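You operate a simulated robot arm through the tools that you are given. There is no shell and no other tool. Be economical: measure what you need, move in short steps, check, and stop when the job is done.

You are at the controls of a simulated robot arm. One attempt, no reset.

JOB
Change the washer's filter: the white one in, the black one out.
Fine: switch the pump off first; the black filter goes into the black tray.

The check looks at the end state, three seconds after you hand in, the way a careful person would. Anything else that was tipped, shoved, dropped, spilled or broken makes it a failure.

ROBOT AND FRAMES
A 6-joint arm with a two-finger gripper, on a carriage that runs on a rail from [0.004, -1.077] to [-0.005, 1.263] (x, y) and turns from -115 to 218 degrees about z. Base frame: it is fixed where the carriage stands at the start and does not move with it; the origin is on the floor, on the carriage's upright axis, x ahead of it, y to its left, z up. Readings come in m, degrees, newtons and seconds.
Its first joint turns from -166.0 to 166.0 degrees. Places, roughly: black tray [0.6, 1.2, 0.9]; filter cup seat [0.6, 0.4, 0.8]; green switch [0.4, 0.3, 0.8]; orange dial [0.4, 0.4, 0.8]; white filter [0.5, 1.25, 1]. Payload 2.54 kg.
The TCP is the grasp point between the finger pads, 0.023 m short of the fingertips. In the tool frame z runs along the fingers and y along their closing line. The gripper opens to 0.126 m. The gripper's body begins 0.082 m behind the TCP.
Orientation is that of the tool frame in the base frame, as a unit quaternion [w, x, y, z]. With the fingers straight down and closing along the base's y, the tool's x points along the base's -x, its y along +y and its z along -z.

CONTROLS
- The arm moves only by the tool apply_moves. Its argument "plan" is one flat list of numbers, 7 for each row, row after row: the shift along the base's x, y, z in m, then the turn, a rotation vector about the base's x, y, z in degrees, then the opening in per cent of the stroke, from 0 (shut) to 100 (fully open). In form: [x, y, z, ax, ay, az, fingers, x, y, z, ax, ay, az, fingers, ...]. A call has 1 to 12 rows; each row is the pose to reach, as a shift and turn from the pose commanded when the call began. Rows are played at 5 a second. More than 0.05 m and 8.6 degrees between two rows, or a gripper value outside its range, and nothing of the call is played. Where a pose cannot be reached the arm comes as near as it can. A force on the tool above 40 N (or 10 N above the force at the start of the call, whichever is more), or a blocked arm, ends the call early, and 0.2 s more pass. Each finger halts on what it meets, pressing with about 34 N; the grip force reading is that of the motor and also rises with nothing between the fingers. The clock runs only during rows and for 0.2 s after the last one: add rows that repeat a pose to give the fingers time. It gives the time, the measured TCP pose, the force on the tool (base axes), the opening and the grip force at its end, in the units of the frame above (readings bear some noise), with the torque about the TCP (base axes, N m) and any sound that the robot's microphone picked up.
- Cameras (640 x 400 px; columns grow to the right, rows downward): "scene" is now at [0.0725, 0.1872, 1.4266]; the picture's right is [-0.14, -0.99, 0.00], its down [-0.30, 0.04, -0.95] and it looks along [0.94, -0.13, -0.30] (base axes); focal length 214 px, centre (320, 200). "wrist" rides on the gripper at [0.082, 0.014, -0.122] in the tool frame; the picture's right is [-0.17, 0.99, 0.00], its down [-0.79, -0.13, -0.60] and it looks along [-0.59, -0.10, 0.80] (tool axes); focal length 243 px, centre (320, 200).
- grab_frame(camera): a new picture of that camera. No time passes.
- slide_trunk(by): slides the trunk up (or, below 0, down) by that many m; the arm and the scene camera ride with it, the base frame stays. It gives what a move gives, with no picture.
- base_move(legs): drives the robot by 1 to 6 legs, each [ahead, left, turn to the left] in m, m and degrees, along the robot's own axes; the way and the turn of a leg run together, so that a leg with both is an arc; at most 1.5 m and 180 degrees a leg. The arm and the cameras ride along, it lands a little off, and it stops where it bumps. It keeps to its track: a leg is cut to what the track allows. It gives what a move gives.
- pan_tilt(pan, tilt): turns the head with the scene camera to pan (to the left, within 120 degrees either way) and tilt (down, from -29 to 69), counted from straight ahead of the robot. It gives what a move gives.
- locate(camera, pixels): for up to 12 pixels [column, row] of the newest picture of that camera ("zoom" is the newest enlarged one), the place [x, y, z] in the base frame of the surface seen there, good to about 0.002 m. No time passes.
- enlarge(camera, box): a new picture of the part [left, top, right, bottom] of that camera's present view, enlarged. No time passes.
- close_job(): hands the job in; it is judged then, once.

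Work in short steps. Measure before you move; look again where a grasp or a placing could have gone wrong, and mend it. You have 80 turns and 60 pictures in all, those below and enlarged ones among them. Open the gripper and draw the arm clear of the work before you hand the job in, unless the task says otherwise; then end with one line.

The tools are called as name(argument=value, ...) on one line, values as JSON. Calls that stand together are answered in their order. apply_moves: Moves the arm, as the interface text tells. Its arguments: {"type":"object","properties":{"plan":{"type":"array","items":{"type":"number"}}},"required":["plan"]} The other tools are called the same way: slide_trunk (by) slides the trunk up or down; base_move (legs) drives the base; pan_tilt (pan, tilt) turns the head that bears the scene camera; grab_frame (camera) takes a picture; locate (camera, pixels) gives the place of the surface under pixels of a picture; enlarge (camera, box) takes an enlarged picture of a part of a camera's view; close_job () hands the job in.

At the start:

```text
clock: 0.0
tool_pos: [0.4702, 0.4973, 1.1517]
tool_rot: [0.001, 0.0, 1.0, 0.001]
wrist_force: [0.0, 0.2, 0.3]
wrist_torque: [0.0, -0.02, -0.01]
width: 0.1258
grip_force: 0.0
trunk travel left (down, up): [-0.2, 0.29]
robot x, y, heading: [0.0018, 0.0033, -0.1]
head pan, tilt: [120.3, 68.8]
```

scene: 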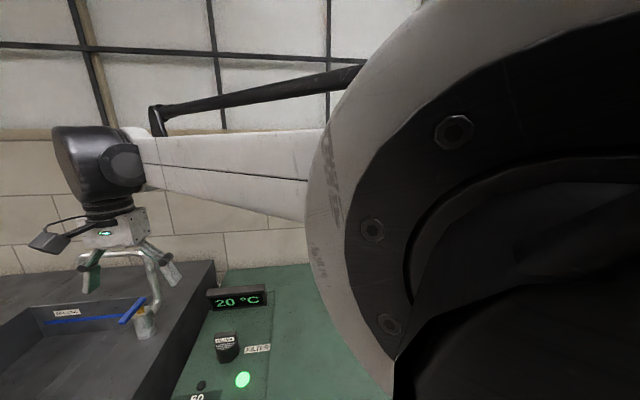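
wrist: 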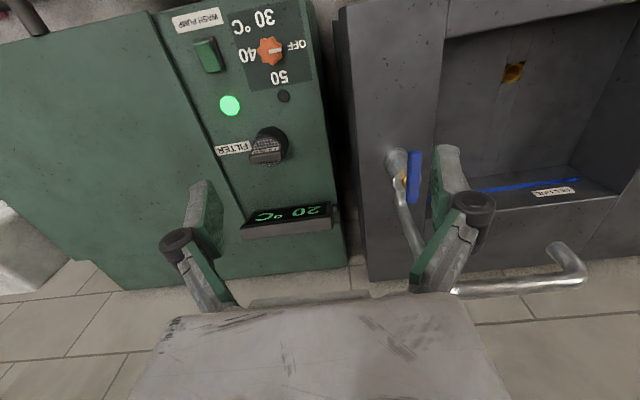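

The wrist view shows the switch (208,55), dial (270,50), lamp (230,105) and filter (268,148). I'll enlarge that panel for detail and pan the head toward the tray.

enlarge(camera="wrist", box=[140, 0, 340, 250])

locate(camera="wrist", pixels=[[205, 47], [212, 65], [197, 58], [270, 50], [230, 105], [270, 135], [265, 155], [240, 165], [300, 165], [285, 230], [350, 60], [395, 160]])

pan_tilt(pan=60, tilt=30)

grab_frame(camera="scene")

```text
1.60 times, centred on (240, 125) of wrist
```

zoom: 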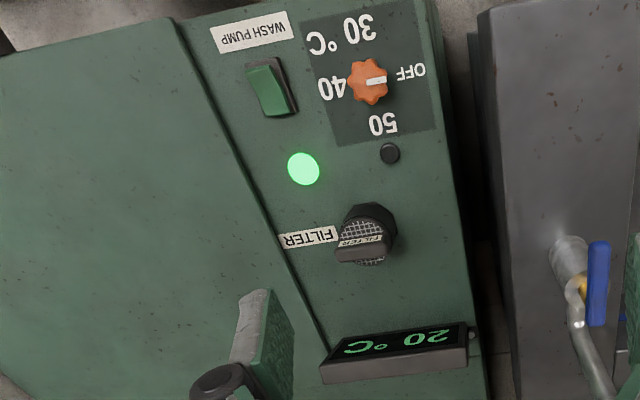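

```text
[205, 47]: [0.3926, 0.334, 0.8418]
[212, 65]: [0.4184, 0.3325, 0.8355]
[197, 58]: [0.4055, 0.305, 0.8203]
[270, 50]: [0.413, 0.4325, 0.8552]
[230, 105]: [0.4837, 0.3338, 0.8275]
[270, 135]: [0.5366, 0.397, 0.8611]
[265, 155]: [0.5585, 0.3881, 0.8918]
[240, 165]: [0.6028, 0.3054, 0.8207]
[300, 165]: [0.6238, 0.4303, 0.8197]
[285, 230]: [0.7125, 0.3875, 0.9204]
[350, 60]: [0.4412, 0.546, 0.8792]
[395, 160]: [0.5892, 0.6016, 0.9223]
```

```text
clock: 1.3
tool_pos: [0.4707, 0.4972, 1.1517]
tool_rot: [0.0, 0.0, 1.0, 0.0]
wrist_force: [-0.2, -0.3, -0.6]
wrist_torque: [0.03, -0.04, -0.02]
width: 0.126
grip_force: 0.1
trunk travel left (down, up): [-0.2, 0.29]
robot x, y, heading: [-0.0014, 0.0013, 0.1]
head pan, tilt: [60.0, 30.0]
```

```text
56 pictures are left
```

scene: 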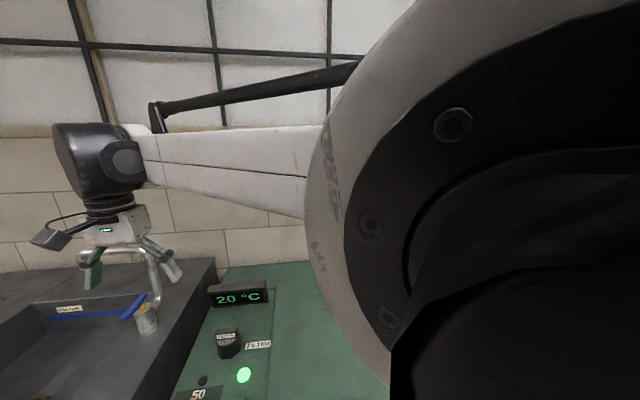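

The head reads 60/30 but the picture didn't change. I'll try another pan and look again.

pan_tilt(pan=30, tilt=40)

grab_frame(camera="scene")

locate(camera="scene", pixels=[[228, 345], [244, 375], [238, 297]])

```text
clock: 2.2
tool_pos: [0.4698, 0.4981, 1.1517]
tool_rot: [0.0, -0.001, 1.0, 0.001]
wrist_force: [-0.3, -0.2, 0.4]
wrist_torque: [0.02, -0.04, -0.01]
width: 0.126
grip_force: 0.0
trunk travel left (down, up): [-0.2, 0.29]
robot x, y, heading: [-0.0013, -0.002, 0.2]
head pan, tilt: [30.0, 40.0]
```

```text
55 pictures are left
```

scene: 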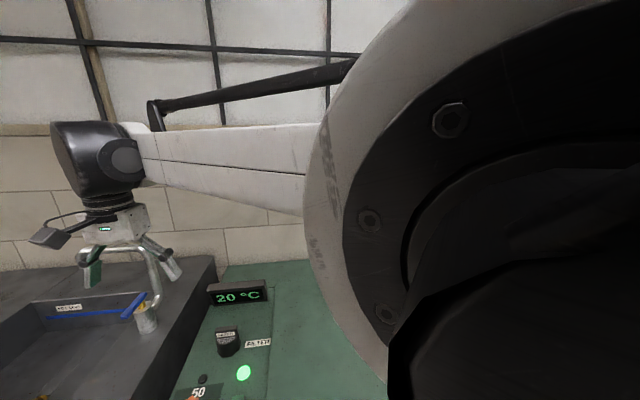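

```text
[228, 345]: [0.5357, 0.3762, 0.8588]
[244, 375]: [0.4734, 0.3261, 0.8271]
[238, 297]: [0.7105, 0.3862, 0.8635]
```

The head camera is evidently stuck, but its locate readings agree with the wrist's. I'll zoom in on the switch and the filter with the wrist camera.

enlarge(camera="wrist", box=[180, 20, 244, 60])

locate(camera="zoom", pixels=[[200, 200], [250, 200], [300, 200], [220, 250], [280, 250], [300, 300], [240, 350], [300, 380], [340, 380], [380, 330], [330, 200], [150, 330]])

enlarge(camera="wrist", box=[220, 115, 316, 175])

```text
10.00 times, centred on (212, 40) of wrist
```

zoom: 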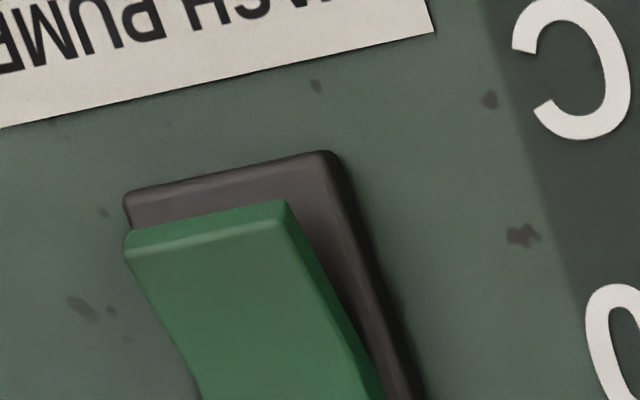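

```text
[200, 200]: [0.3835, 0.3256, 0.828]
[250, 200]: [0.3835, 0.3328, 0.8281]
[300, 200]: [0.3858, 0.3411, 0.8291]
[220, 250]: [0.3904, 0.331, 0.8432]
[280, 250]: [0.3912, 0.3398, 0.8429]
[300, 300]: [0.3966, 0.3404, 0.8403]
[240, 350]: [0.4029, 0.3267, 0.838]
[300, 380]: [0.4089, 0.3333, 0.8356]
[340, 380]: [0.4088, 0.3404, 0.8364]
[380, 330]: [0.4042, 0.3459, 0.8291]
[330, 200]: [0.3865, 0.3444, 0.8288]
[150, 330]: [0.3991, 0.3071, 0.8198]
```

```text
6.67 times, centred on (268, 145) of wrist
```

zoom: 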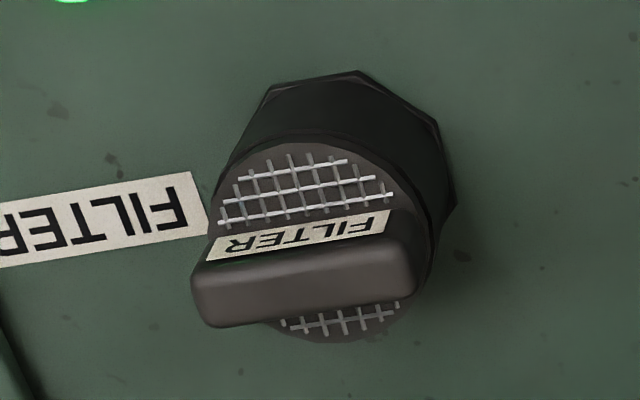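

The rocker's near end, about (0.390, 0.334, 0.843), stands raised. Now I locate points on the filter handle bar and cup in this zoom.

locate(camera="zoom", pixels=[[210, 260], [385, 225], [200, 285], [410, 260], [300, 255], [250, 200], [360, 190], [350, 325], [360, 80], [270, 95], [435, 130], [500, 330]])

```text
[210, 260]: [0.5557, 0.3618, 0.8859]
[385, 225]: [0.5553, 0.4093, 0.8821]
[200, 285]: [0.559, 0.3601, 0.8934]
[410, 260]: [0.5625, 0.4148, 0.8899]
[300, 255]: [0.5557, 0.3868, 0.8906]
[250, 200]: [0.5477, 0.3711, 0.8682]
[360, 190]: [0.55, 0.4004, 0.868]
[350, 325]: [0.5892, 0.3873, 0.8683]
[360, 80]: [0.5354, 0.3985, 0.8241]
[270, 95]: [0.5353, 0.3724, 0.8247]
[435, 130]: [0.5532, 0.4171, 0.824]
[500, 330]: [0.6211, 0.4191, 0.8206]
```

Bar spans y 0.36–0.415 at x≈0.56, top z≈0.893, above a disc at z 0.868. First I close the fingers and hover above the raised end of the switch.

apply_moves(plan=[-0.021, -0.041, -0.02, 0, 0, 0, 50, -0.042, -0.083, -0.05, 0, 0, 0, 0, -0.063, -0.124, -0.08, 0, 0, 0, 0, -0.084, -0.165, -0.11, 0, 0, 0, 0, -0.084, -0.165, -0.15, 0, 0, 0, 0, -0.084, -0.165, -0.19, 0, 0, 0, 0, -0.084, -0.165, -0.23, 0, 0, 0, 0, -0.084, -0.165, -0.255, 0, 0, 0, 0])

grab_frame(camera="wrist")

```text
refused: row 1 steps farther than a row can; nothing moved
```

```text
52 pictures are left
```

wrist: 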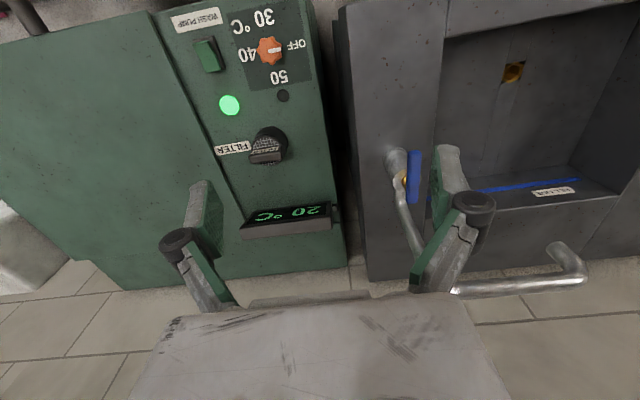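

That first row was 0.0502 m, just over the limit. I split the move into smaller steps.

apply_moves(plan=[-0.021, -0.041, 0, 0, 0, 0, 50, -0.042, -0.083, -0.01, 0, 0, 0, 0, -0.063, -0.124, -0.02, 0, 0, 0, 0, -0.084, -0.165, -0.03, 0, 0, 0, 0, -0.084, -0.165, -0.07, 0, 0, 0, 0, -0.084, -0.165, -0.11, 0, 0, 0, 0, -0.084, -0.165, -0.15, 0, 0, 0, 0, -0.084, -0.165, -0.19, 0, 0, 0, 0, -0.084, -0.165, -0.23, 0, 0, 0, 0, -0.084, -0.165, -0.255, 0, 0, 0, 0])

grab_frame(camera="wrist")

```text
clock: 4.5
tool_pos: [0.3853, 0.3306, 0.8966]
tool_rot: [0.001, 0.0, 1.0, 0.0]
wrist_force: [0.1, -0.9, 0.2]
wrist_torque: [0.03, -0.02, 0.0]
width: 0.0
grip_force: 28.2
trunk travel left (down, up): [-0.2, 0.29]
robot x, y, heading: [-0.0005, 0.0006, 0.2]
head pan, tilt: [30.0, 40.0]
```

```text
51 pictures are left
```

wrist: 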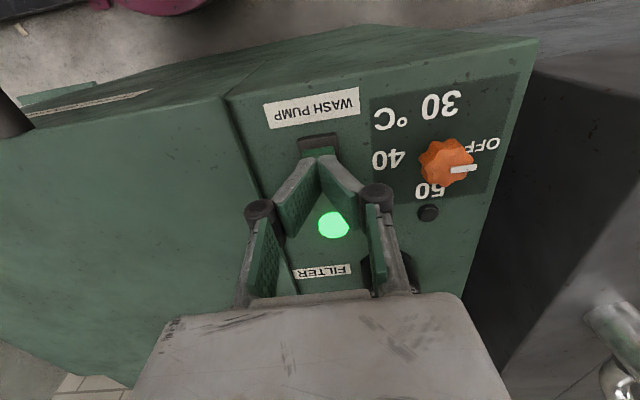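

The closed fingers hang over the switch's near end with tips at about z 0.874. I press down to about 0.834 (above its frame at 0.828), then come back up.

apply_moves(plan=[0.002, 0.002, -0.02, 0, 0, 0, 0, 0.002, 0.002, -0.03, 0, 0, 0, 0, 0.002, 0.002, -0.035, 0, 0, 0, 0, 0.002, 0.002, -0.04, 0, 0, 0, 0])

grab_frame(camera="wrist")

```text
clock: 5.5
tool_pos: [0.3862, 0.3343, 0.8574]
tool_rot: [0.001, 0.0, 1.0, 0.0]
wrist_force: [1.8, 1.8, 25.5]
wrist_torque: [0.09, -0.22, 0.06]
width: 0.006
grip_force: 28.5
trunk travel left (down, up): [-0.2, 0.29]
robot x, y, heading: [-0.0002, 0.0, -0.0]
head pan, tilt: [30.0, 40.0]
```

```text
50 pictures are left
```

wrist: 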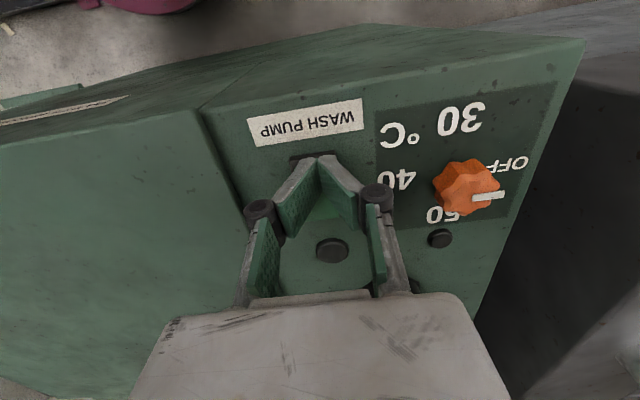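

The lamp went dark, so the pump is off. I lift clear and look at the switch and the filter.

apply_moves(plan=[0, 0, 0.03, 0, 0, 0, 0, 0, 0, 0.07, 0, 0, 0, 0, 0, 0, 0.11, 0, 0, 0, 0, 0, 0.03, 0.15, 0, 0, 0, 0, 0.03, 0.06, 0.17, 0, 0, 0, 40, 0.06, 0.06, 0.18, 0, 0, 0, 70, 0.06, 0.06, 0.18, 0, 0, 0, 100])

grab_frame(camera="wrist")

```text
clock: 7.0
tool_pos: [0.4479, 0.3943, 1.038]
tool_rot: [0.0, 0.001, 1.0, 0.0]
wrist_force: [0.2, -1.1, -0.1]
wrist_torque: [-0.02, 0.01, 0.02]
width: 0.12
grip_force: 0.0
trunk travel left (down, up): [-0.2, 0.29]
robot x, y, heading: [-0.0004, 0.0013, -0.1]
head pan, tilt: [30.0, 40.0]
```

```text
49 pictures are left
```

wrist: 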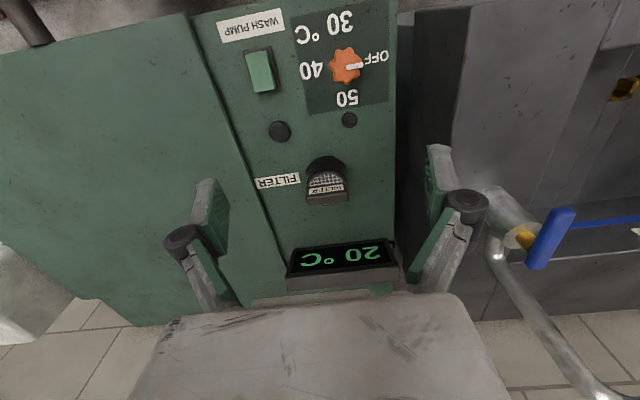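

The lamp is off, the rocker flipped and the dial unmoved. I zoom in on the filter at (327,180) for its geometry.

enlarge(camera="wrist", box=[287, 150, 367, 200])

locate(camera="zoom", pixels=[[170, 300], [320, 300], [460, 280], [165, 340], [470, 330], [300, 180], [200, 80], [400, 80], [320, 350], [320, 390], [180, 390], [460, 390]])

```text
8.00 times, centred on (327, 175) of wrist
```

zoom: 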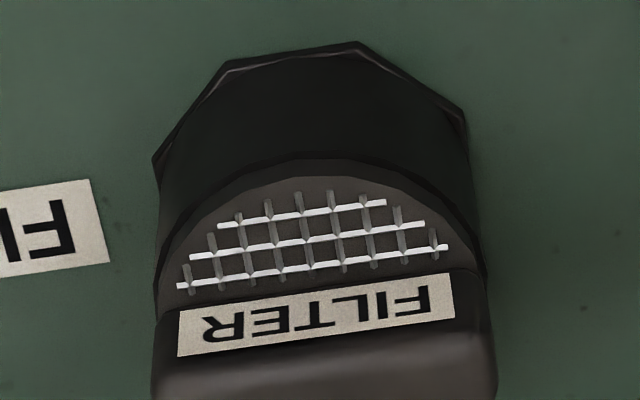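

```text
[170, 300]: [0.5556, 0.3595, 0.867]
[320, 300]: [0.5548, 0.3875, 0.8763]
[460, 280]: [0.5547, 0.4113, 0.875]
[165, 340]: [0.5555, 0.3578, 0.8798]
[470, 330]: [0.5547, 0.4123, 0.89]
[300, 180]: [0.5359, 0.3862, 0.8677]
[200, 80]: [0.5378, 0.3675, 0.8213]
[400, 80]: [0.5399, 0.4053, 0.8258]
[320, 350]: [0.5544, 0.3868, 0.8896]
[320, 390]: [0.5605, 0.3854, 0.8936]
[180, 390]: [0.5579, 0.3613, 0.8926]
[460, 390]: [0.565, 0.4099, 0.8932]
```

Bar: near face x≈0.555, y 0.358–0.413, top z 0.8935; the centre is about (0.563, 0.386). I turn the gripper 90° to close across the bar's thin side, moving over it at height.

apply_moves(plan=[0.01, 0, 0, 0, 0, 8.2, 80, 0.02, -0.001, 0, 0, 0, 16.4, 60, 0.03, -0.002, 0, 0, 0, 24.6, 50, 0.04, -0.003, 0, 0, 0, 32.8, 50, 0.05, -0.004, 0, 0, 0, 41, 50, 0.06, -0.005, 0, 0, 0, 49.2, 50, 0.075, -0.006, 0, 0, 0, 57.4, 50, 0.085, -0.007, 0, 0, 0, 65.6, 50, 0.1, -0.008, 0, 0, 0, 73.8, 50, 0.115, -0.008, 0, 0, 0, 82, 50, 0.115, -0.008, 0, 0, 0, 90, 50])

grab_frame(camera="wrist")

grab_frame(camera="scene")

```text
clock: 9.4
tool_pos: [0.562, 0.3872, 1.0366]
tool_rot: [0.001, 0.708, -0.707, 0.001]
wrist_force: [-0.1, -0.3, 0.8]
wrist_torque: [0.02, 0.0, 0.0]
width: 0.063
grip_force: 0.1
trunk travel left (down, up): [-0.2, 0.29]
robot x, y, heading: [0.002, -0.0015, -0.1]
head pan, tilt: [30.0, 40.0]
```

```text
47 pictures are left
```

wrist: 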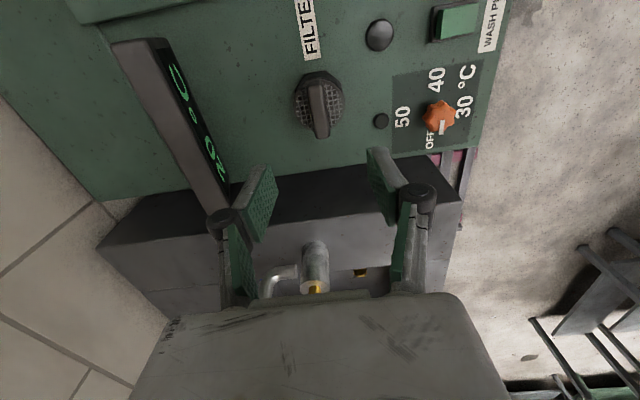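

```text
46 pictures are left
```

scene: 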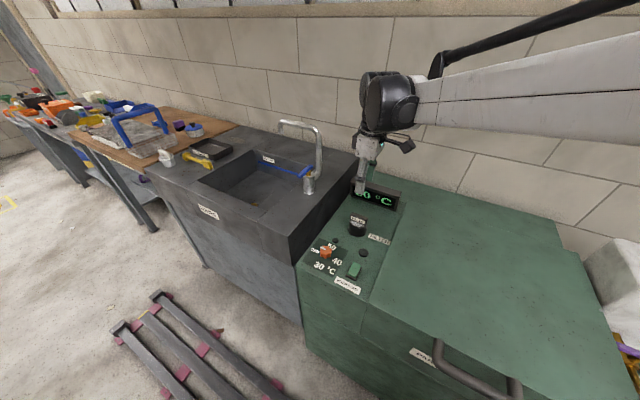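

The scene camera now shows the whole bench: the white filter at (165,157), black tray at (208,150). I zoom both there and on the black filter from the wrist's new side.

enlarge(camera="scene", box=[140, 125, 236, 185])

locate(camera="zoom", pixels=[[160, 190], [175, 235], [210, 200], [145, 170], [450, 160], [400, 130], [520, 110], [560, 150], [450, 230], [260, 230], [470, 200], [100, 250]])

enlarge(camera="wrist", box=[280, 62, 360, 142])

locate(camera="wrist", pixels=[[320, 90], [313, 88], [320, 110], [311, 132], [330, 132], [320, 134], [318, 132], [300, 100], [338, 100]])

```text
6.67 times, centred on (188, 155) of scene
```

zoom: 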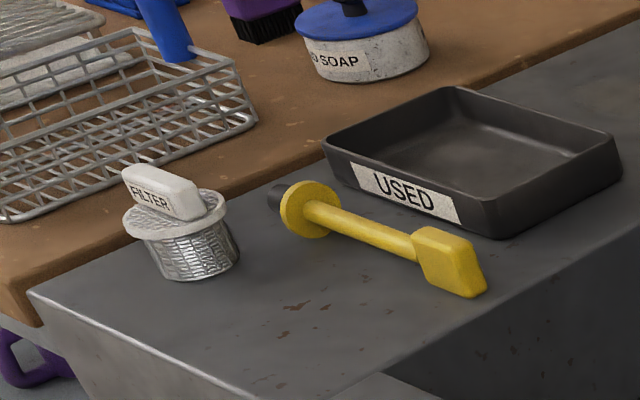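

```text
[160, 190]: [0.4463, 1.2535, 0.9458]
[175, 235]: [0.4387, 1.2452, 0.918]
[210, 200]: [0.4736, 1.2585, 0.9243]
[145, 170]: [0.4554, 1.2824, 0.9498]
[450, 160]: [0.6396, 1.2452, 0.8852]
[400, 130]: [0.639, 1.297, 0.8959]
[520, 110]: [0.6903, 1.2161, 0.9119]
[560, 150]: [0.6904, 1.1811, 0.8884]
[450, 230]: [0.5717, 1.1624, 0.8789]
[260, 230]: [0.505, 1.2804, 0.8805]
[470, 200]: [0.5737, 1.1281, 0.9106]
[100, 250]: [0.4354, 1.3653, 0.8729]
```

```text
5.00 times, centred on (320, 102) of wrist
```

zoom: 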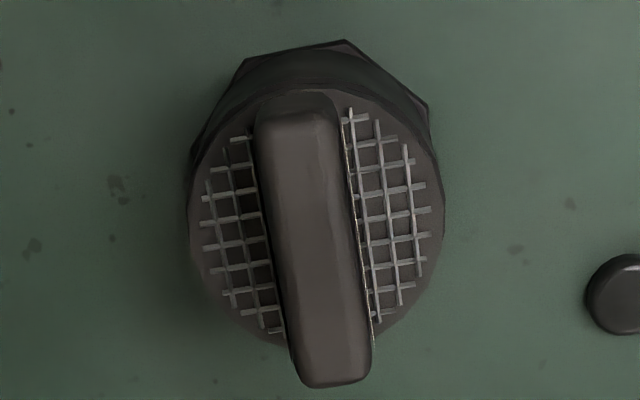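

```text
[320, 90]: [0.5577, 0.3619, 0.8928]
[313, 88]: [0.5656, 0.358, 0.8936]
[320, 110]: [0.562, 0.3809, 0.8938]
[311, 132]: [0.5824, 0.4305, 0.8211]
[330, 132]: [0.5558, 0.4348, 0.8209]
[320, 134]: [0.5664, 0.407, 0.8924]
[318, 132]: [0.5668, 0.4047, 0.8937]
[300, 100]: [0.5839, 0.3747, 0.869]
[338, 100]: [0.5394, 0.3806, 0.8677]
```

Bar centre is confirmed at (0.563, 0.386), running almost exactly along y. I go down to TCP z≈0.896 (tips 4 mm above the disc), then close.

apply_moves(plan=[0.001, -0.001, -0.04, 0, 0, 0, 45, 0.001, -0.001, -0.08, 0, 0, 0, 45, 0.001, -0.001, -0.115, 0, 0, 0, 45, 0.001, -0.001, -0.13, 0, 0, 0, 45, 0.001, -0.001, -0.141, 0, 0, 0, 45, 0.001, -0.001, -0.141, 0, 0, 0, 45])

grab_frame(camera="wrist")

```text
clock: 10.8
tool_pos: [0.5649, 0.3853, 0.8965]
tool_rot: [0.0, 0.707, -0.707, 0.0]
wrist_force: [0.2, -0.5, 0.6]
wrist_torque: [-0.03, -0.02, -0.02]
width: 0.0568
grip_force: 0.2
trunk travel left (down, up): [-0.2, 0.29]
robot x, y, heading: [0.0021, -0.002, -0.1]
head pan, tilt: [30.0, 40.0]
```

```text
43 pictures are left
```

wrist: 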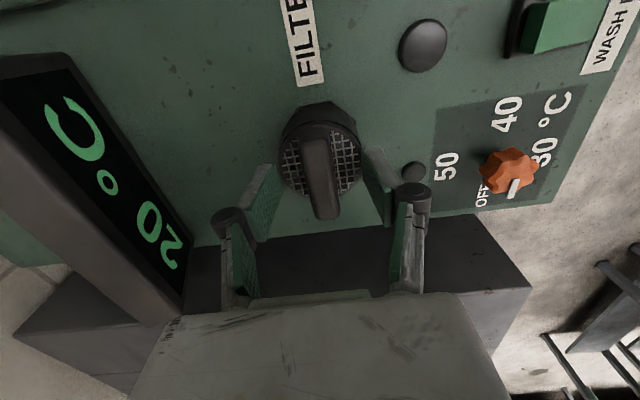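

The fingers straddle the bar at (320,180) evenly. I close on it.

apply_moves(plan=[0, 0, 0, 0, 0, 0, 25, 0, 0, 0, 0, 0, 0, 10, 0, 0, 0, 0, 0, 0, 0, 0, 0, 0, 0, 0, 0, 0, 0, 0, 0, 0, 0, 0, 0])

apply_moves(plan=[0, 0, 0.004, 0, 0, 0, 0, 0, 0, 0.01, 0, 0, 0, 0])

grab_frame(camera="wrist")

```text
clock: 12.1
tool_pos: [0.5645, 0.3847, 0.8975]
tool_rot: [0.0, 0.707, -0.707, 0.0]
wrist_force: [-0.2, -0.1, 0.7]
wrist_torque: [-0.02, 0.03, 0.02]
width: 0.0185
grip_force: 34.4
trunk travel left (down, up): [-0.2, 0.29]
robot x, y, heading: [-0.0025, 0.0006, -0.1]
head pan, tilt: [30.0, 40.0]
```

```text
clock: 12.7
tool_pos: [0.5632, 0.3856, 0.9056]
tool_rot: [0.0, 0.708, -0.707, 0.0]
wrist_force: [0.6, -1.3, -0.5]
wrist_torque: [0.01, 0.01, 0.02]
width: 0.0184
grip_force: 34.1
trunk travel left (down, up): [-0.2, 0.29]
robot x, y, heading: [-0.0013, -0.003, -0.1]
head pan, tilt: [30.0, 40.0]
```

```text
42 pictures are left
```

wrist: 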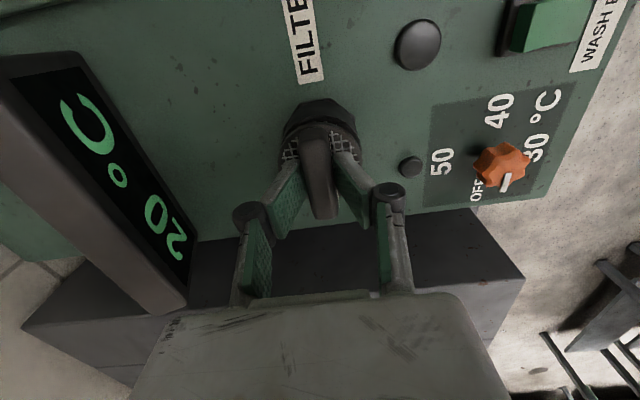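

It lifts freely with the grip held at 18 mm. I keep raising straight up, in two stages.

apply_moves(plan=[0, 0, 0.015, 0, 0, 0, 0, 0, 0, 0.03, 0, 0, 0, 0, 0, 0, 0.045, 0, 0, 0, 0, 0, 0, 0.06, 0, 0, 0, 0, 0, 0, 0.08, 0, 0, 0, 0, 0, 0, 0.11, 0, 0, 0, 0, 0, 0, 0.15, 0, 0, 0, 0, 0, 0, 0.19, 0, 0, 0, 0])

grab_frame(camera="wrist")

grab_frame(camera="scene")

```text
clock: 14.4
tool_pos: [0.5636, 0.3852, 1.0948]
tool_rot: [0.0, 0.707, -0.707, 0.0]
wrist_force: [-0.8, -0.3, -1.8]
wrist_torque: [0.0, -0.01, 0.0]
width: 0.0183
grip_force: 33.5
trunk travel left (down, up): [-0.2, 0.29]
robot x, y, heading: [-0.0006, -0.0015, -0.2]
head pan, tilt: [30.0, 40.0]
```

```text
41 pictures are left
```

wrist: 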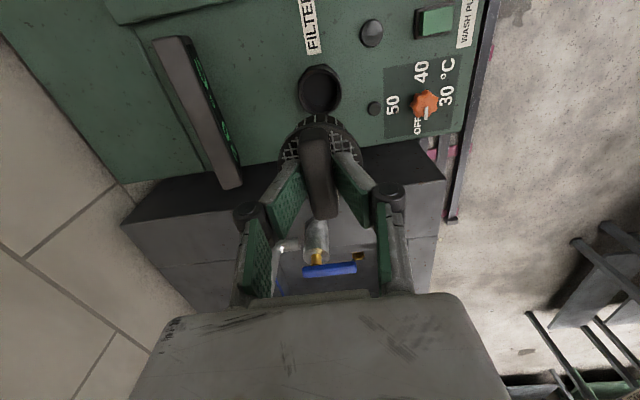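

```text
40 pictures are left
```

scene: 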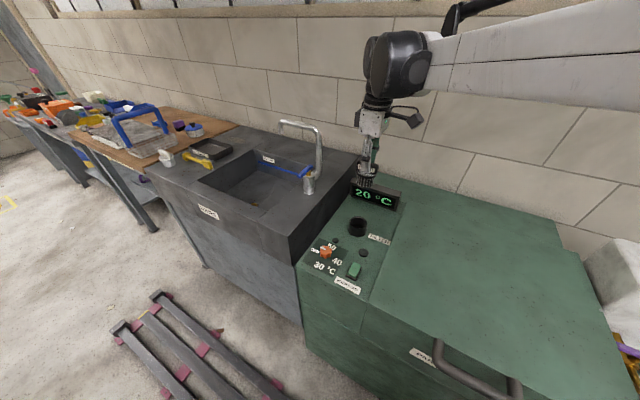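

The filter is out; the cup at (320,90) is empty. I zoom on the cup and on the held filter to learn their sizes.

enlarge(camera="wrist", box=[280, 52, 376, 112])

locate(camera="zoom", pixels=[[137, 180], [400, 180], [265, 85], [265, 320], [270, 180], [160, 250], [385, 250]])

enlarge(camera="scene", box=[320, 130, 416, 190])

locate(camera="zoom", pixels=[[300, 385], [300, 320], [300, 300], [300, 360], [260, 320], [340, 320], [300, 280], [300, 395]])

```text
6.67 times, centred on (328, 82) of wrist
```

zoom: 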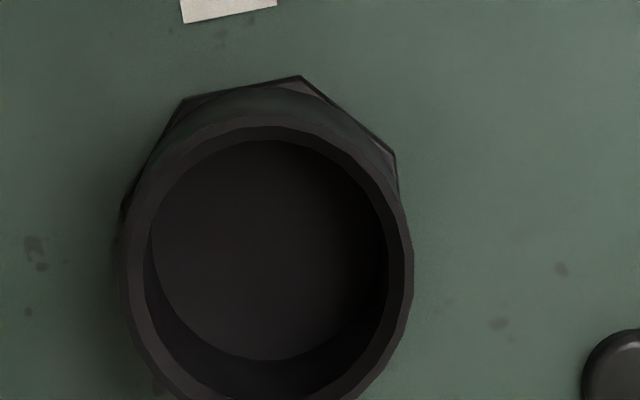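

```text
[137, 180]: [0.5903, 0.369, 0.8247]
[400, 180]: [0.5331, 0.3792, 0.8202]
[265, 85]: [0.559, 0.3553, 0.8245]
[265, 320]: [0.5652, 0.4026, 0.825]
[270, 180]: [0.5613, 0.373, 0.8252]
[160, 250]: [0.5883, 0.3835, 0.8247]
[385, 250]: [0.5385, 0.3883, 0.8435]
```

```text
6.67 times, centred on (368, 160) of scene
```

zoom: 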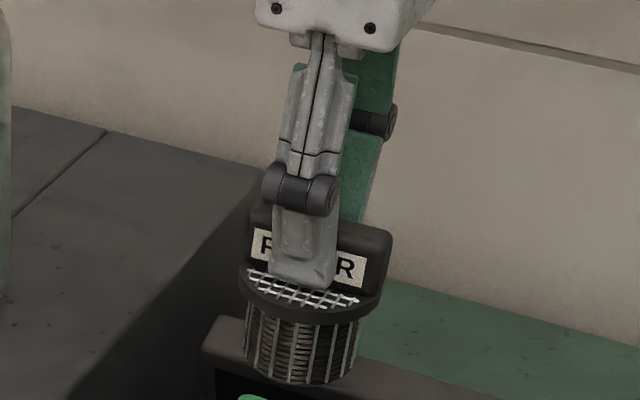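

```text
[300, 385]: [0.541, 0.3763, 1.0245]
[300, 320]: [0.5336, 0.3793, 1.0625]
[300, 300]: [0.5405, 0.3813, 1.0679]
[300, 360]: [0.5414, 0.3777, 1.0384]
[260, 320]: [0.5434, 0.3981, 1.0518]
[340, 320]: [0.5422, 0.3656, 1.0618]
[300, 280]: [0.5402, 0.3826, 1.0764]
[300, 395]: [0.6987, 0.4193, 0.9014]
```

The filter bottom hangs 0.071 m below the TCP. Before driving I measure the faucet, which lies in the path.

locate(camera="scene", pixels=[[308, 190], [320, 170], [321, 140], [312, 127], [295, 122], [281, 122], [281, 135], [308, 172], [140, 115], [147, 155], [197, 130]])

enlarge(camera="scene", box=[60, 80, 320, 242])

```text
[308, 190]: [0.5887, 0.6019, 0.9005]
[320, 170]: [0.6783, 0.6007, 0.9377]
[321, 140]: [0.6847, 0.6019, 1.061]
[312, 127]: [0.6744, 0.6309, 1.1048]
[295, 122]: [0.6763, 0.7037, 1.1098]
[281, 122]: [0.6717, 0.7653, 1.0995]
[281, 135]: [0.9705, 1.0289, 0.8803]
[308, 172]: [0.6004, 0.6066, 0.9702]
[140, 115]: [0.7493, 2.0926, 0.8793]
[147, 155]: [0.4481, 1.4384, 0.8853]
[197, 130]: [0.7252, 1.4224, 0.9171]
```

```text
2.46 times, centred on (190, 161) of scene
```

zoom: 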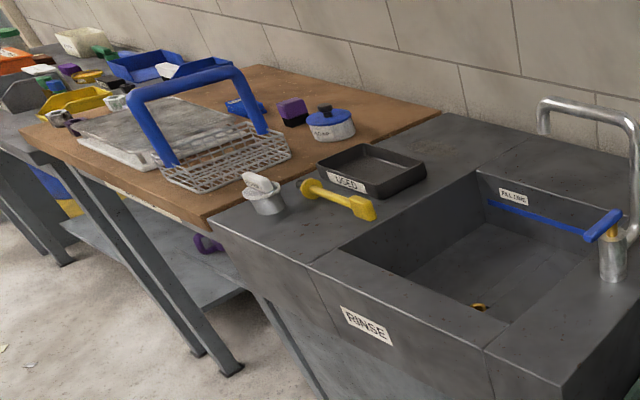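

The faucet reaches z≈1.11 at x≈0.67, so I retract to x≈0.40 and raise to z≈1.2 before driving left.

apply_moves(plan=[0, 0, 0.035, 0, 0, 0, 0, -0.02, 0, 0.07, 0, 0, 0, 0, -0.05, 0, 0.1, 0, 0, 0, 0, -0.09, 0, 0.11, 0, 0, 0, 0, -0.13, 0, 0.11, 0, 0, 0, 0, -0.165, 0, 0.11, 0, 0, 0, 0])

base_move(legs=[[0, 0.35, 0], [0, 0.35, 0]])

grab_frame(camera="scene")

grab_frame(camera="wrist")

```text
clock: 15.8
tool_pos: [0.3971, 0.3849, 1.2065]
tool_rot: [0.0, 0.707, -0.707, -0.001]
wrist_force: [0.1, 0.7, -1.7]
wrist_torque: [0.01, 0.03, -0.03]
width: 0.0183
grip_force: 34.0
trunk travel left (down, up): [-0.2, 0.29]
robot x, y, heading: [0.0019, 0.0002, 0.2]
head pan, tilt: [30.0, 40.0]
```

```text
clock: 20.0
tool_pos: [0.3951, 1.084, 1.2066]
tool_rot: [0.0, -0.706, 0.708, -0.001]
wrist_force: [0.4, 0.8, -1.2]
wrist_torque: [0.01, 0.01, -0.01]
width: 0.0186
grip_force: 33.9
trunk travel left (down, up): [-0.2, 0.29]
robot x, y, heading: [-0.0029, 0.6986, -0.4]
head pan, tilt: [30.0, 40.0]
```

```text
36 pictures are left
```

scene: 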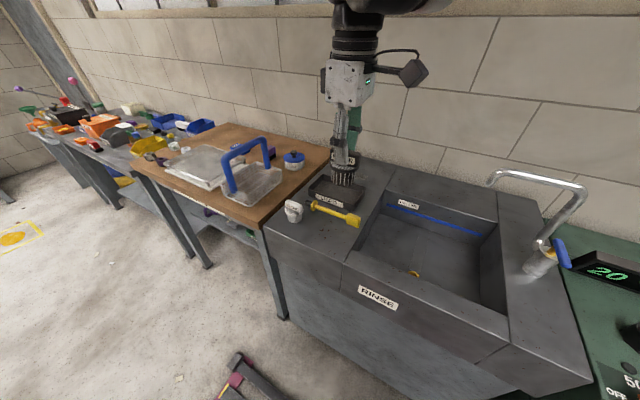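

```text
35 pictures are left
```

wrist: 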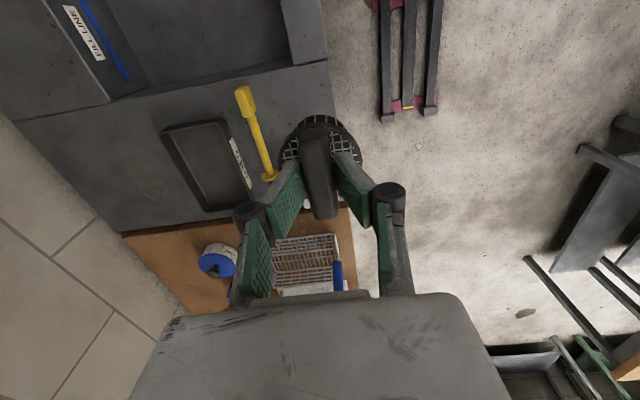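

The wrist view shows the tray clearly, quad around (162,130)-(222,118)-(255,188)-(207,210). I locate its rim and floor.

locate(camera="wrist", pixels=[[164, 131], [222, 120], [252, 187], [208, 210], [185, 140], [215, 135], [205, 165], [235, 180], [214, 195], [200, 195], [245, 100], [266, 176]])

enlarge(camera="wrist", box=[150, 100, 310, 220])

```text
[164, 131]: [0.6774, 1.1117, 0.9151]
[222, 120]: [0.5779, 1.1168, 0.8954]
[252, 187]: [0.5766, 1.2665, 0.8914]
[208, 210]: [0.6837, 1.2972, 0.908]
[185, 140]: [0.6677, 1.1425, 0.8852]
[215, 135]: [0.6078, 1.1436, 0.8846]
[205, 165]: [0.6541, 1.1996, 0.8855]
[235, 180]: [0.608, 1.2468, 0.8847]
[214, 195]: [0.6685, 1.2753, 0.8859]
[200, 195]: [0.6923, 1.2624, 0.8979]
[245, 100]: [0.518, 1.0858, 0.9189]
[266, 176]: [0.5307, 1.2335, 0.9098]
```

```text
3.33 times, centred on (230, 160) of wrist
```

zoom: 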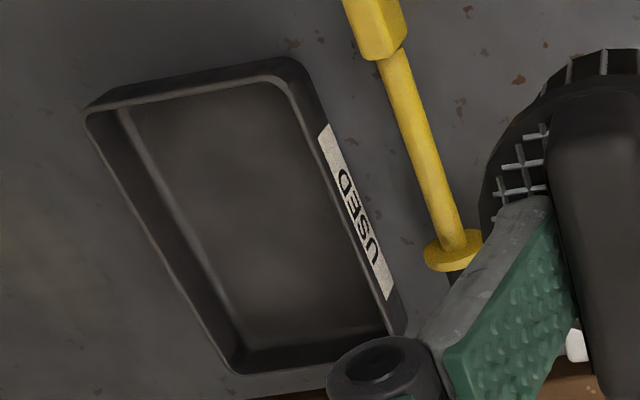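

Tray interior spans x 0.58–0.69, y 1.12–1.29, floor z 0.885. I move over (0.635, 1.205) and lower until the filter's bottom is about 2 cm above the floor.

apply_moves(plan=[0.04, 0.02, 0, 0, 0, 0, 0, 0.08, 0.04, 0, 0, 0, 0, 0, 0.12, 0.06, 0, 0, 0, 0, 0, 0.16, 0.08, 0, 0, 0, 0, 0, 0.2, 0.1, 0, 0, 0, 0, 0, 0.24, 0.121, 0, 0, 0, 0, 0, 0.24, 0.121, -0.045, 0, 0, 0, 0, 0.24, 0.121, -0.09, 0, 0, 0, 0, 0.24, 0.121, -0.135, 0, 0, 0, 0, 0.24, 0.121, -0.175, 0, 0, 0, 0, 0.24, 0.121, -0.21, 0, 0, 0, 0, 0.24, 0.121, -0.23, 0, 0, 0, 0])

grab_frame(camera="wrist")

enlarge(camera="scene", box=[260, 130, 388, 230])

```text
clock: 22.6
tool_pos: [0.6342, 1.2052, 0.9758]
tool_rot: [0.0, -0.705, 0.709, 0.0]
wrist_force: [-0.4, -0.3, -1.2]
wrist_torque: [0.03, 0.06, -0.01]
width: 0.0185
grip_force: 34.4
trunk travel left (down, up): [-0.2, 0.29]
robot x, y, heading: [-0.0037, 0.6974, -0.4]
head pan, tilt: [30.0, 40.0]
```

```text
33 pictures are left
```

wrist: 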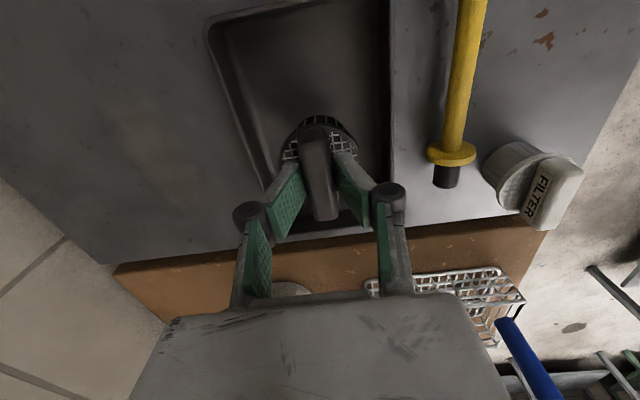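

```text
4.00 times, centred on (324, 180) of scene
```

zoom: 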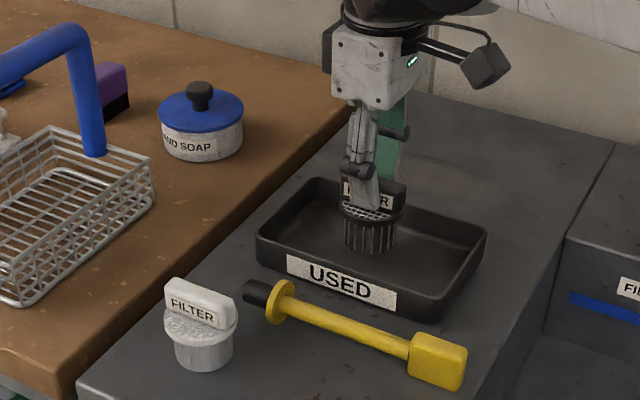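

The filter hangs inside the tray with its bottom about 2 cm over the floor. I lower gently to contact.

apply_moves(plan=[0, 0, -0.008, 0, 0, 0, 0, 0, 0, -0.014, 0, 0, 0, 0, 0, 0, -0.018, 0, 0, 0, 0])

enlarge(camera="scene", box=[310, 155, 374, 205])

```text
clock: 23.4
tool_pos: [0.6355, 1.2065, 0.9579]
tool_rot: [0.0, -0.706, 0.709, 0.0]
wrist_force: [-0.1, -0.1, -1.6]
wrist_torque: [0.02, -0.01, 0.02]
width: 0.0185
grip_force: 33.6
trunk travel left (down, up): [-0.2, 0.29]
robot x, y, heading: [-0.0034, 0.6989, -0.3]
head pan, tilt: [30.0, 40.0]
```

```text
8.00 times, centred on (342, 180) of scene
```

zoom: 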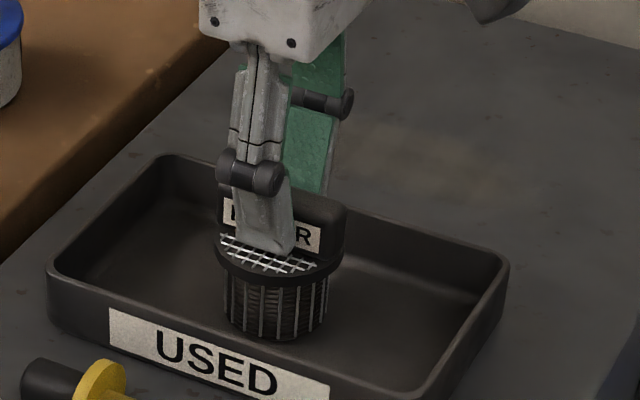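

Not yet in contact (force still −1.6 N). I creep down in 1–2 mm steps watching the force.

apply_moves(plan=[0, 0, -0.001, 0, 0, 0, 0, 0, 0, -0.002, 0, 0, 0, 0, 0, 0, -0.002, 0, 0, 0, 0])

```text
clock: 24.2
tool_pos: [0.6337, 1.2043, 0.9567]
tool_rot: [0.0, -0.706, 0.708, 0.0]
wrist_force: [0.4, 0.3, 4.6]
wrist_torque: [0.06, -0.07, 0.02]
width: 0.0184
grip_force: 33.3
trunk travel left (down, up): [-0.2, 0.29]
robot x, y, heading: [-0.0043, 0.7021, -0.1]
head pan, tilt: [30.0, 40.0]
```

Contact (+4.6 N). I open the fingers to about 45 mm and lift straight up.

apply_moves(plan=[0, 0, 0, 0, 0, 0, 25, 0, 0, 0, 0, 0, 0, 38, 0, 0, 0, 0, 0, 0, 38, 0, 0, 0.02, 0, 0, 0, 38, 0, 0, 0.05, 0, 0, 0, 38, 0, 0, 0.09, 0, 0, 0, 38, 0, 0, 0.13, 0, 0, 0, 38])

enlarge(camera="scene", box=[270, 140, 390, 230])

```text
clock: 25.8
tool_pos: [0.6357, 1.206, 1.0863]
tool_rot: [-0.001, -0.706, 0.708, 0.0]
wrist_force: [-0.2, 0.3, 0.0]
wrist_torque: [0.0, 0.01, 0.0]
width: 0.0479
grip_force: 0.2
trunk travel left (down, up): [-0.2, 0.29]
robot x, y, heading: [-0.0007, 0.704, -0.1]
head pan, tilt: [30.0, 40.0]
```

```text
4.44 times, centred on (330, 185) of scene
```

zoom: 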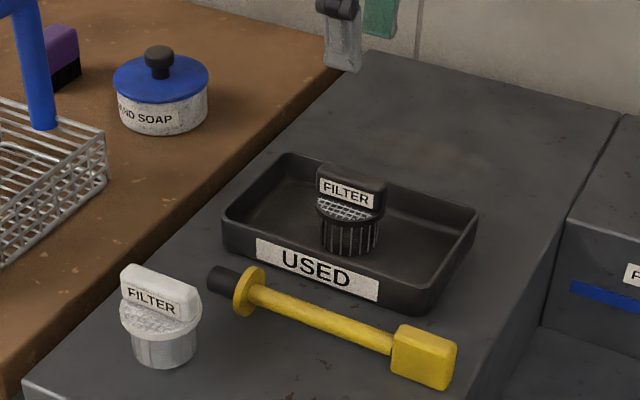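

The black filter stands upright in the tray. I move the gripper toward the white filter at height and look.

apply_moves(plan=[-0.04, -0.01, 0.01, 0, 0, 0, 38, -0.08, -0.02, 0.02, 0, 0, 0, 38, -0.12, -0.02, 0.02, 0, 0, 0, 38, -0.16, -0.02, 0.02, 0, 0, 0, 38, -0.18, -0.02, 0.02, 0, 0, 0, 40])

grab_frame(camera="wrist")

enlarge(camera="wrist", box=[260, 80, 388, 160])

```text
clock: 27.0
tool_pos: [0.4541, 1.1863, 1.1053]
tool_rot: [0.0, -0.706, 0.708, -0.001]
wrist_force: [-0.3, 0.4, 0.2]
wrist_torque: [-0.03, 0.0, -0.01]
width: 0.0504
grip_force: 0.0
trunk travel left (down, up): [-0.2, 0.29]
robot x, y, heading: [-0.0011, 0.6984, -0.2]
head pan, tilt: [30.0, 40.0]
```

```text
29 pictures are left
```

wrist: 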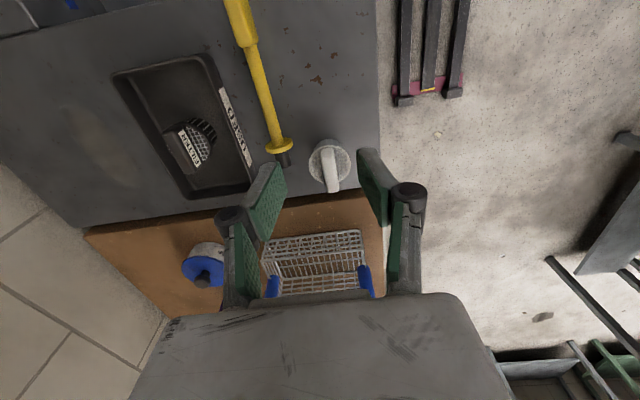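

```text
5.00 times, centred on (324, 120) of wrist
```

zoom: 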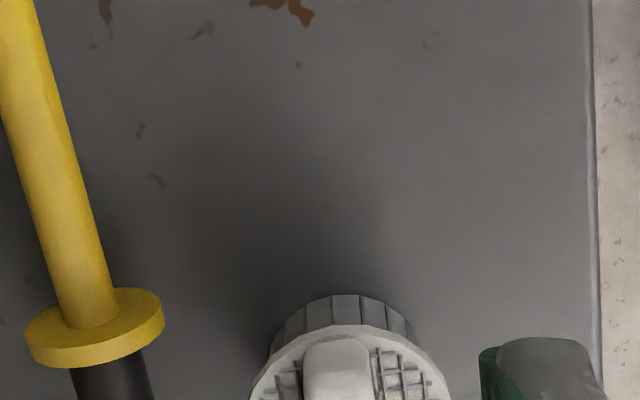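

The white filter sits at (330,165) in the wrist view. I zoom on it and locate its bar.

enlarge(camera="wrist", box=[282, 137, 378, 197])

locate(camera="wrist", pixels=[[322, 151], [329, 151], [325, 151], [325, 162], [330, 170], [328, 188], [338, 188], [333, 188], [333, 183], [313, 165], [346, 160], [332, 145]])

```text
6.67 times, centred on (330, 167) of wrist
```

zoom: 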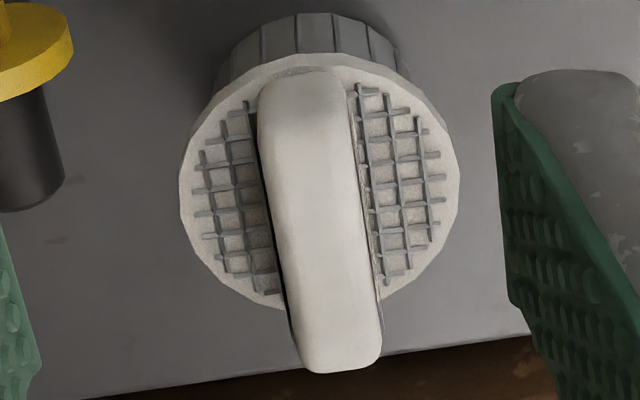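

```text
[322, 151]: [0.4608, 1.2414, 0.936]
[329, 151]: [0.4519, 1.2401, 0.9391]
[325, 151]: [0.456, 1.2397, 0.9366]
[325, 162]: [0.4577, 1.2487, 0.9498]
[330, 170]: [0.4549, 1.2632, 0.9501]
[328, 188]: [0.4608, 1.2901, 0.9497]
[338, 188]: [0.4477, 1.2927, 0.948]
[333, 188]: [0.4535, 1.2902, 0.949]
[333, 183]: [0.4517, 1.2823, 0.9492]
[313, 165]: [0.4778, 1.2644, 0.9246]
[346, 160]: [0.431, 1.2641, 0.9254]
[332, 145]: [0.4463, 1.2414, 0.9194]
```

White bar centre is (0.455, 1.266), top z 0.950, aligned with y. I approach to TCP z 0.954 with the fingers at about 44 mm to stay clear of the yellow tool.

apply_moves(plan=[0.001, 0.04, 0, 0, 0, 0, 35, 0.001, 0.08, 0, 0, 0, 0, 35, 0.001, 0.08, -0.04, 0, 0, 0, 35, 0.001, 0.08, -0.08, 0, 0, 0, 35, 0.001, 0.08, -0.11, 0, 0, 0, 35, 0.001, 0.08, -0.13, 0, 0, 0, 35, 0.001, 0.08, -0.14, 0, 0, 0, 35, 0.001, 0.08, -0.14, 0, 0, 0, 35])

grab_frame(camera="wrist")

enlarge(camera="scene", box=[260, 170, 340, 230])

```text
clock: 28.8
tool_pos: [0.4571, 1.2644, 0.9656]
tool_rot: [-0.001, -0.706, 0.708, 0.0]
wrist_force: [0.2, -0.7, -0.4]
wrist_torque: [0.0, 0.02, 0.0]
width: 0.0442
grip_force: 0.1
trunk travel left (down, up): [-0.2, 0.29]
robot x, y, heading: [-0.0062, 0.697, -0.4]
head pan, tilt: [30.0, 40.0]
```

```text
26 pictures are left
```

wrist: 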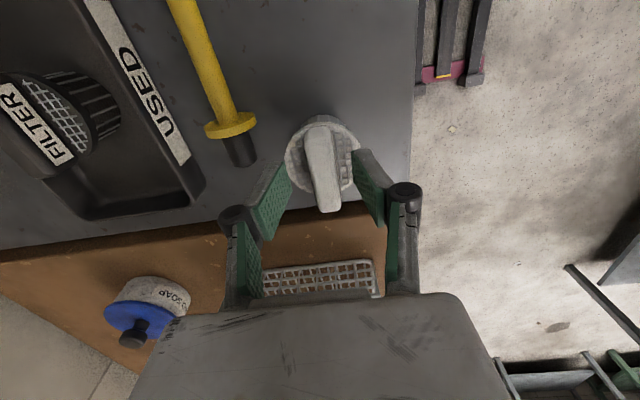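

```text
6.67 times, centred on (300, 200) of scene
```

zoom: 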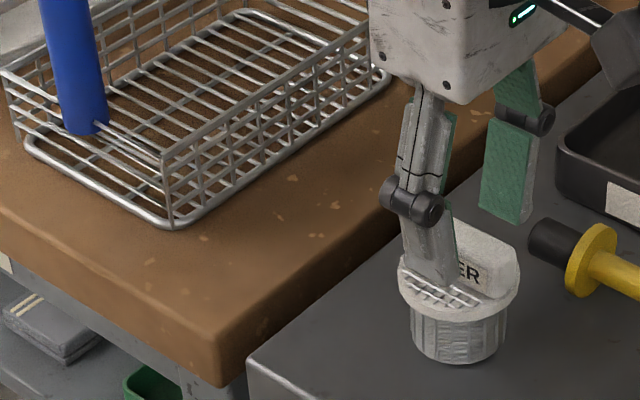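

Bar centred between the pads. I go down the last 11 mm and close.

apply_moves(plan=[-0.001, 0.001, -0.006, 0, 0, 0, 35, -0.001, 0.001, -0.0115, 0, 0, 0, 35, -0.001, 0.001, -0.0115, 0, 0, 0, 20, -0.001, 0.001, -0.0115, 0, 0, 0, 8, -0.001, 0.001, -0.0115, 0, 0, 0, 0, -0.001, 0.001, -0.0115, 0, 0, 0, 0, -0.001, 0.001, -0.0115, 0, 0, 0, 0])

grab_frame(camera="wrist")

```text
clock: 30.4
tool_pos: [0.4539, 1.2665, 0.955]
tool_rot: [0.0, -0.706, 0.708, 0.0]
wrist_force: [-0.1, 0.6, 1.0]
wrist_torque: [-0.01, 0.04, 0.03]
width: 0.0184
grip_force: 34.0
trunk travel left (down, up): [-0.2, 0.29]
robot x, y, heading: [-0.0056, 0.7013, -0.2]
head pan, tilt: [30.0, 40.0]
```

```text
24 pictures are left
```

wrist: 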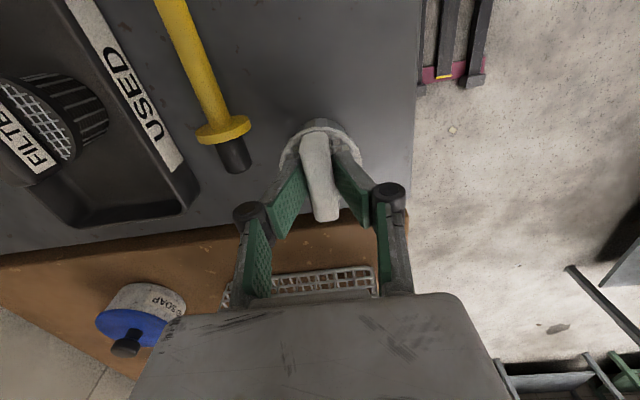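

Gripped at 18.4 mm, 34 N. I lift straight up to z≈1.2 and pull back slightly to x≈0.40 for the drive.

apply_moves(plan=[0, 0, 0.01, 0, 0, 0, 0, 0, 0, 0.04, 0, 0, 0, 0, 0, 0, 0.08, 0, 0, 0, 0, 0, 0, 0.12, 0, 0, 0, 0, 0, 0, 0.16, 0, 0, 0, 0, 0, 0, 0.2, 0, 0, 0, 0, -0.025, -0.02, 0.24, 0, 0, 0, 0, -0.055, -0.05, 0.25, 0, 0, 0, 0, -0.055, -0.09, 0.25, 0, 0, 0, 0, -0.055, -0.13, 0.25, 0, 0, 0, 0, -0.055, -0.17, 0.25, 0, 0, 0, 0])

grab_frame(camera="scene")

```text
refused: row 7 steps farther than a row can; nothing moved
```

```text
23 pictures are left
```

scene: 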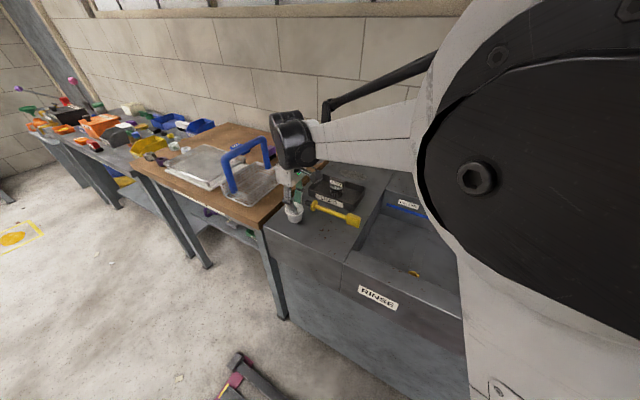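

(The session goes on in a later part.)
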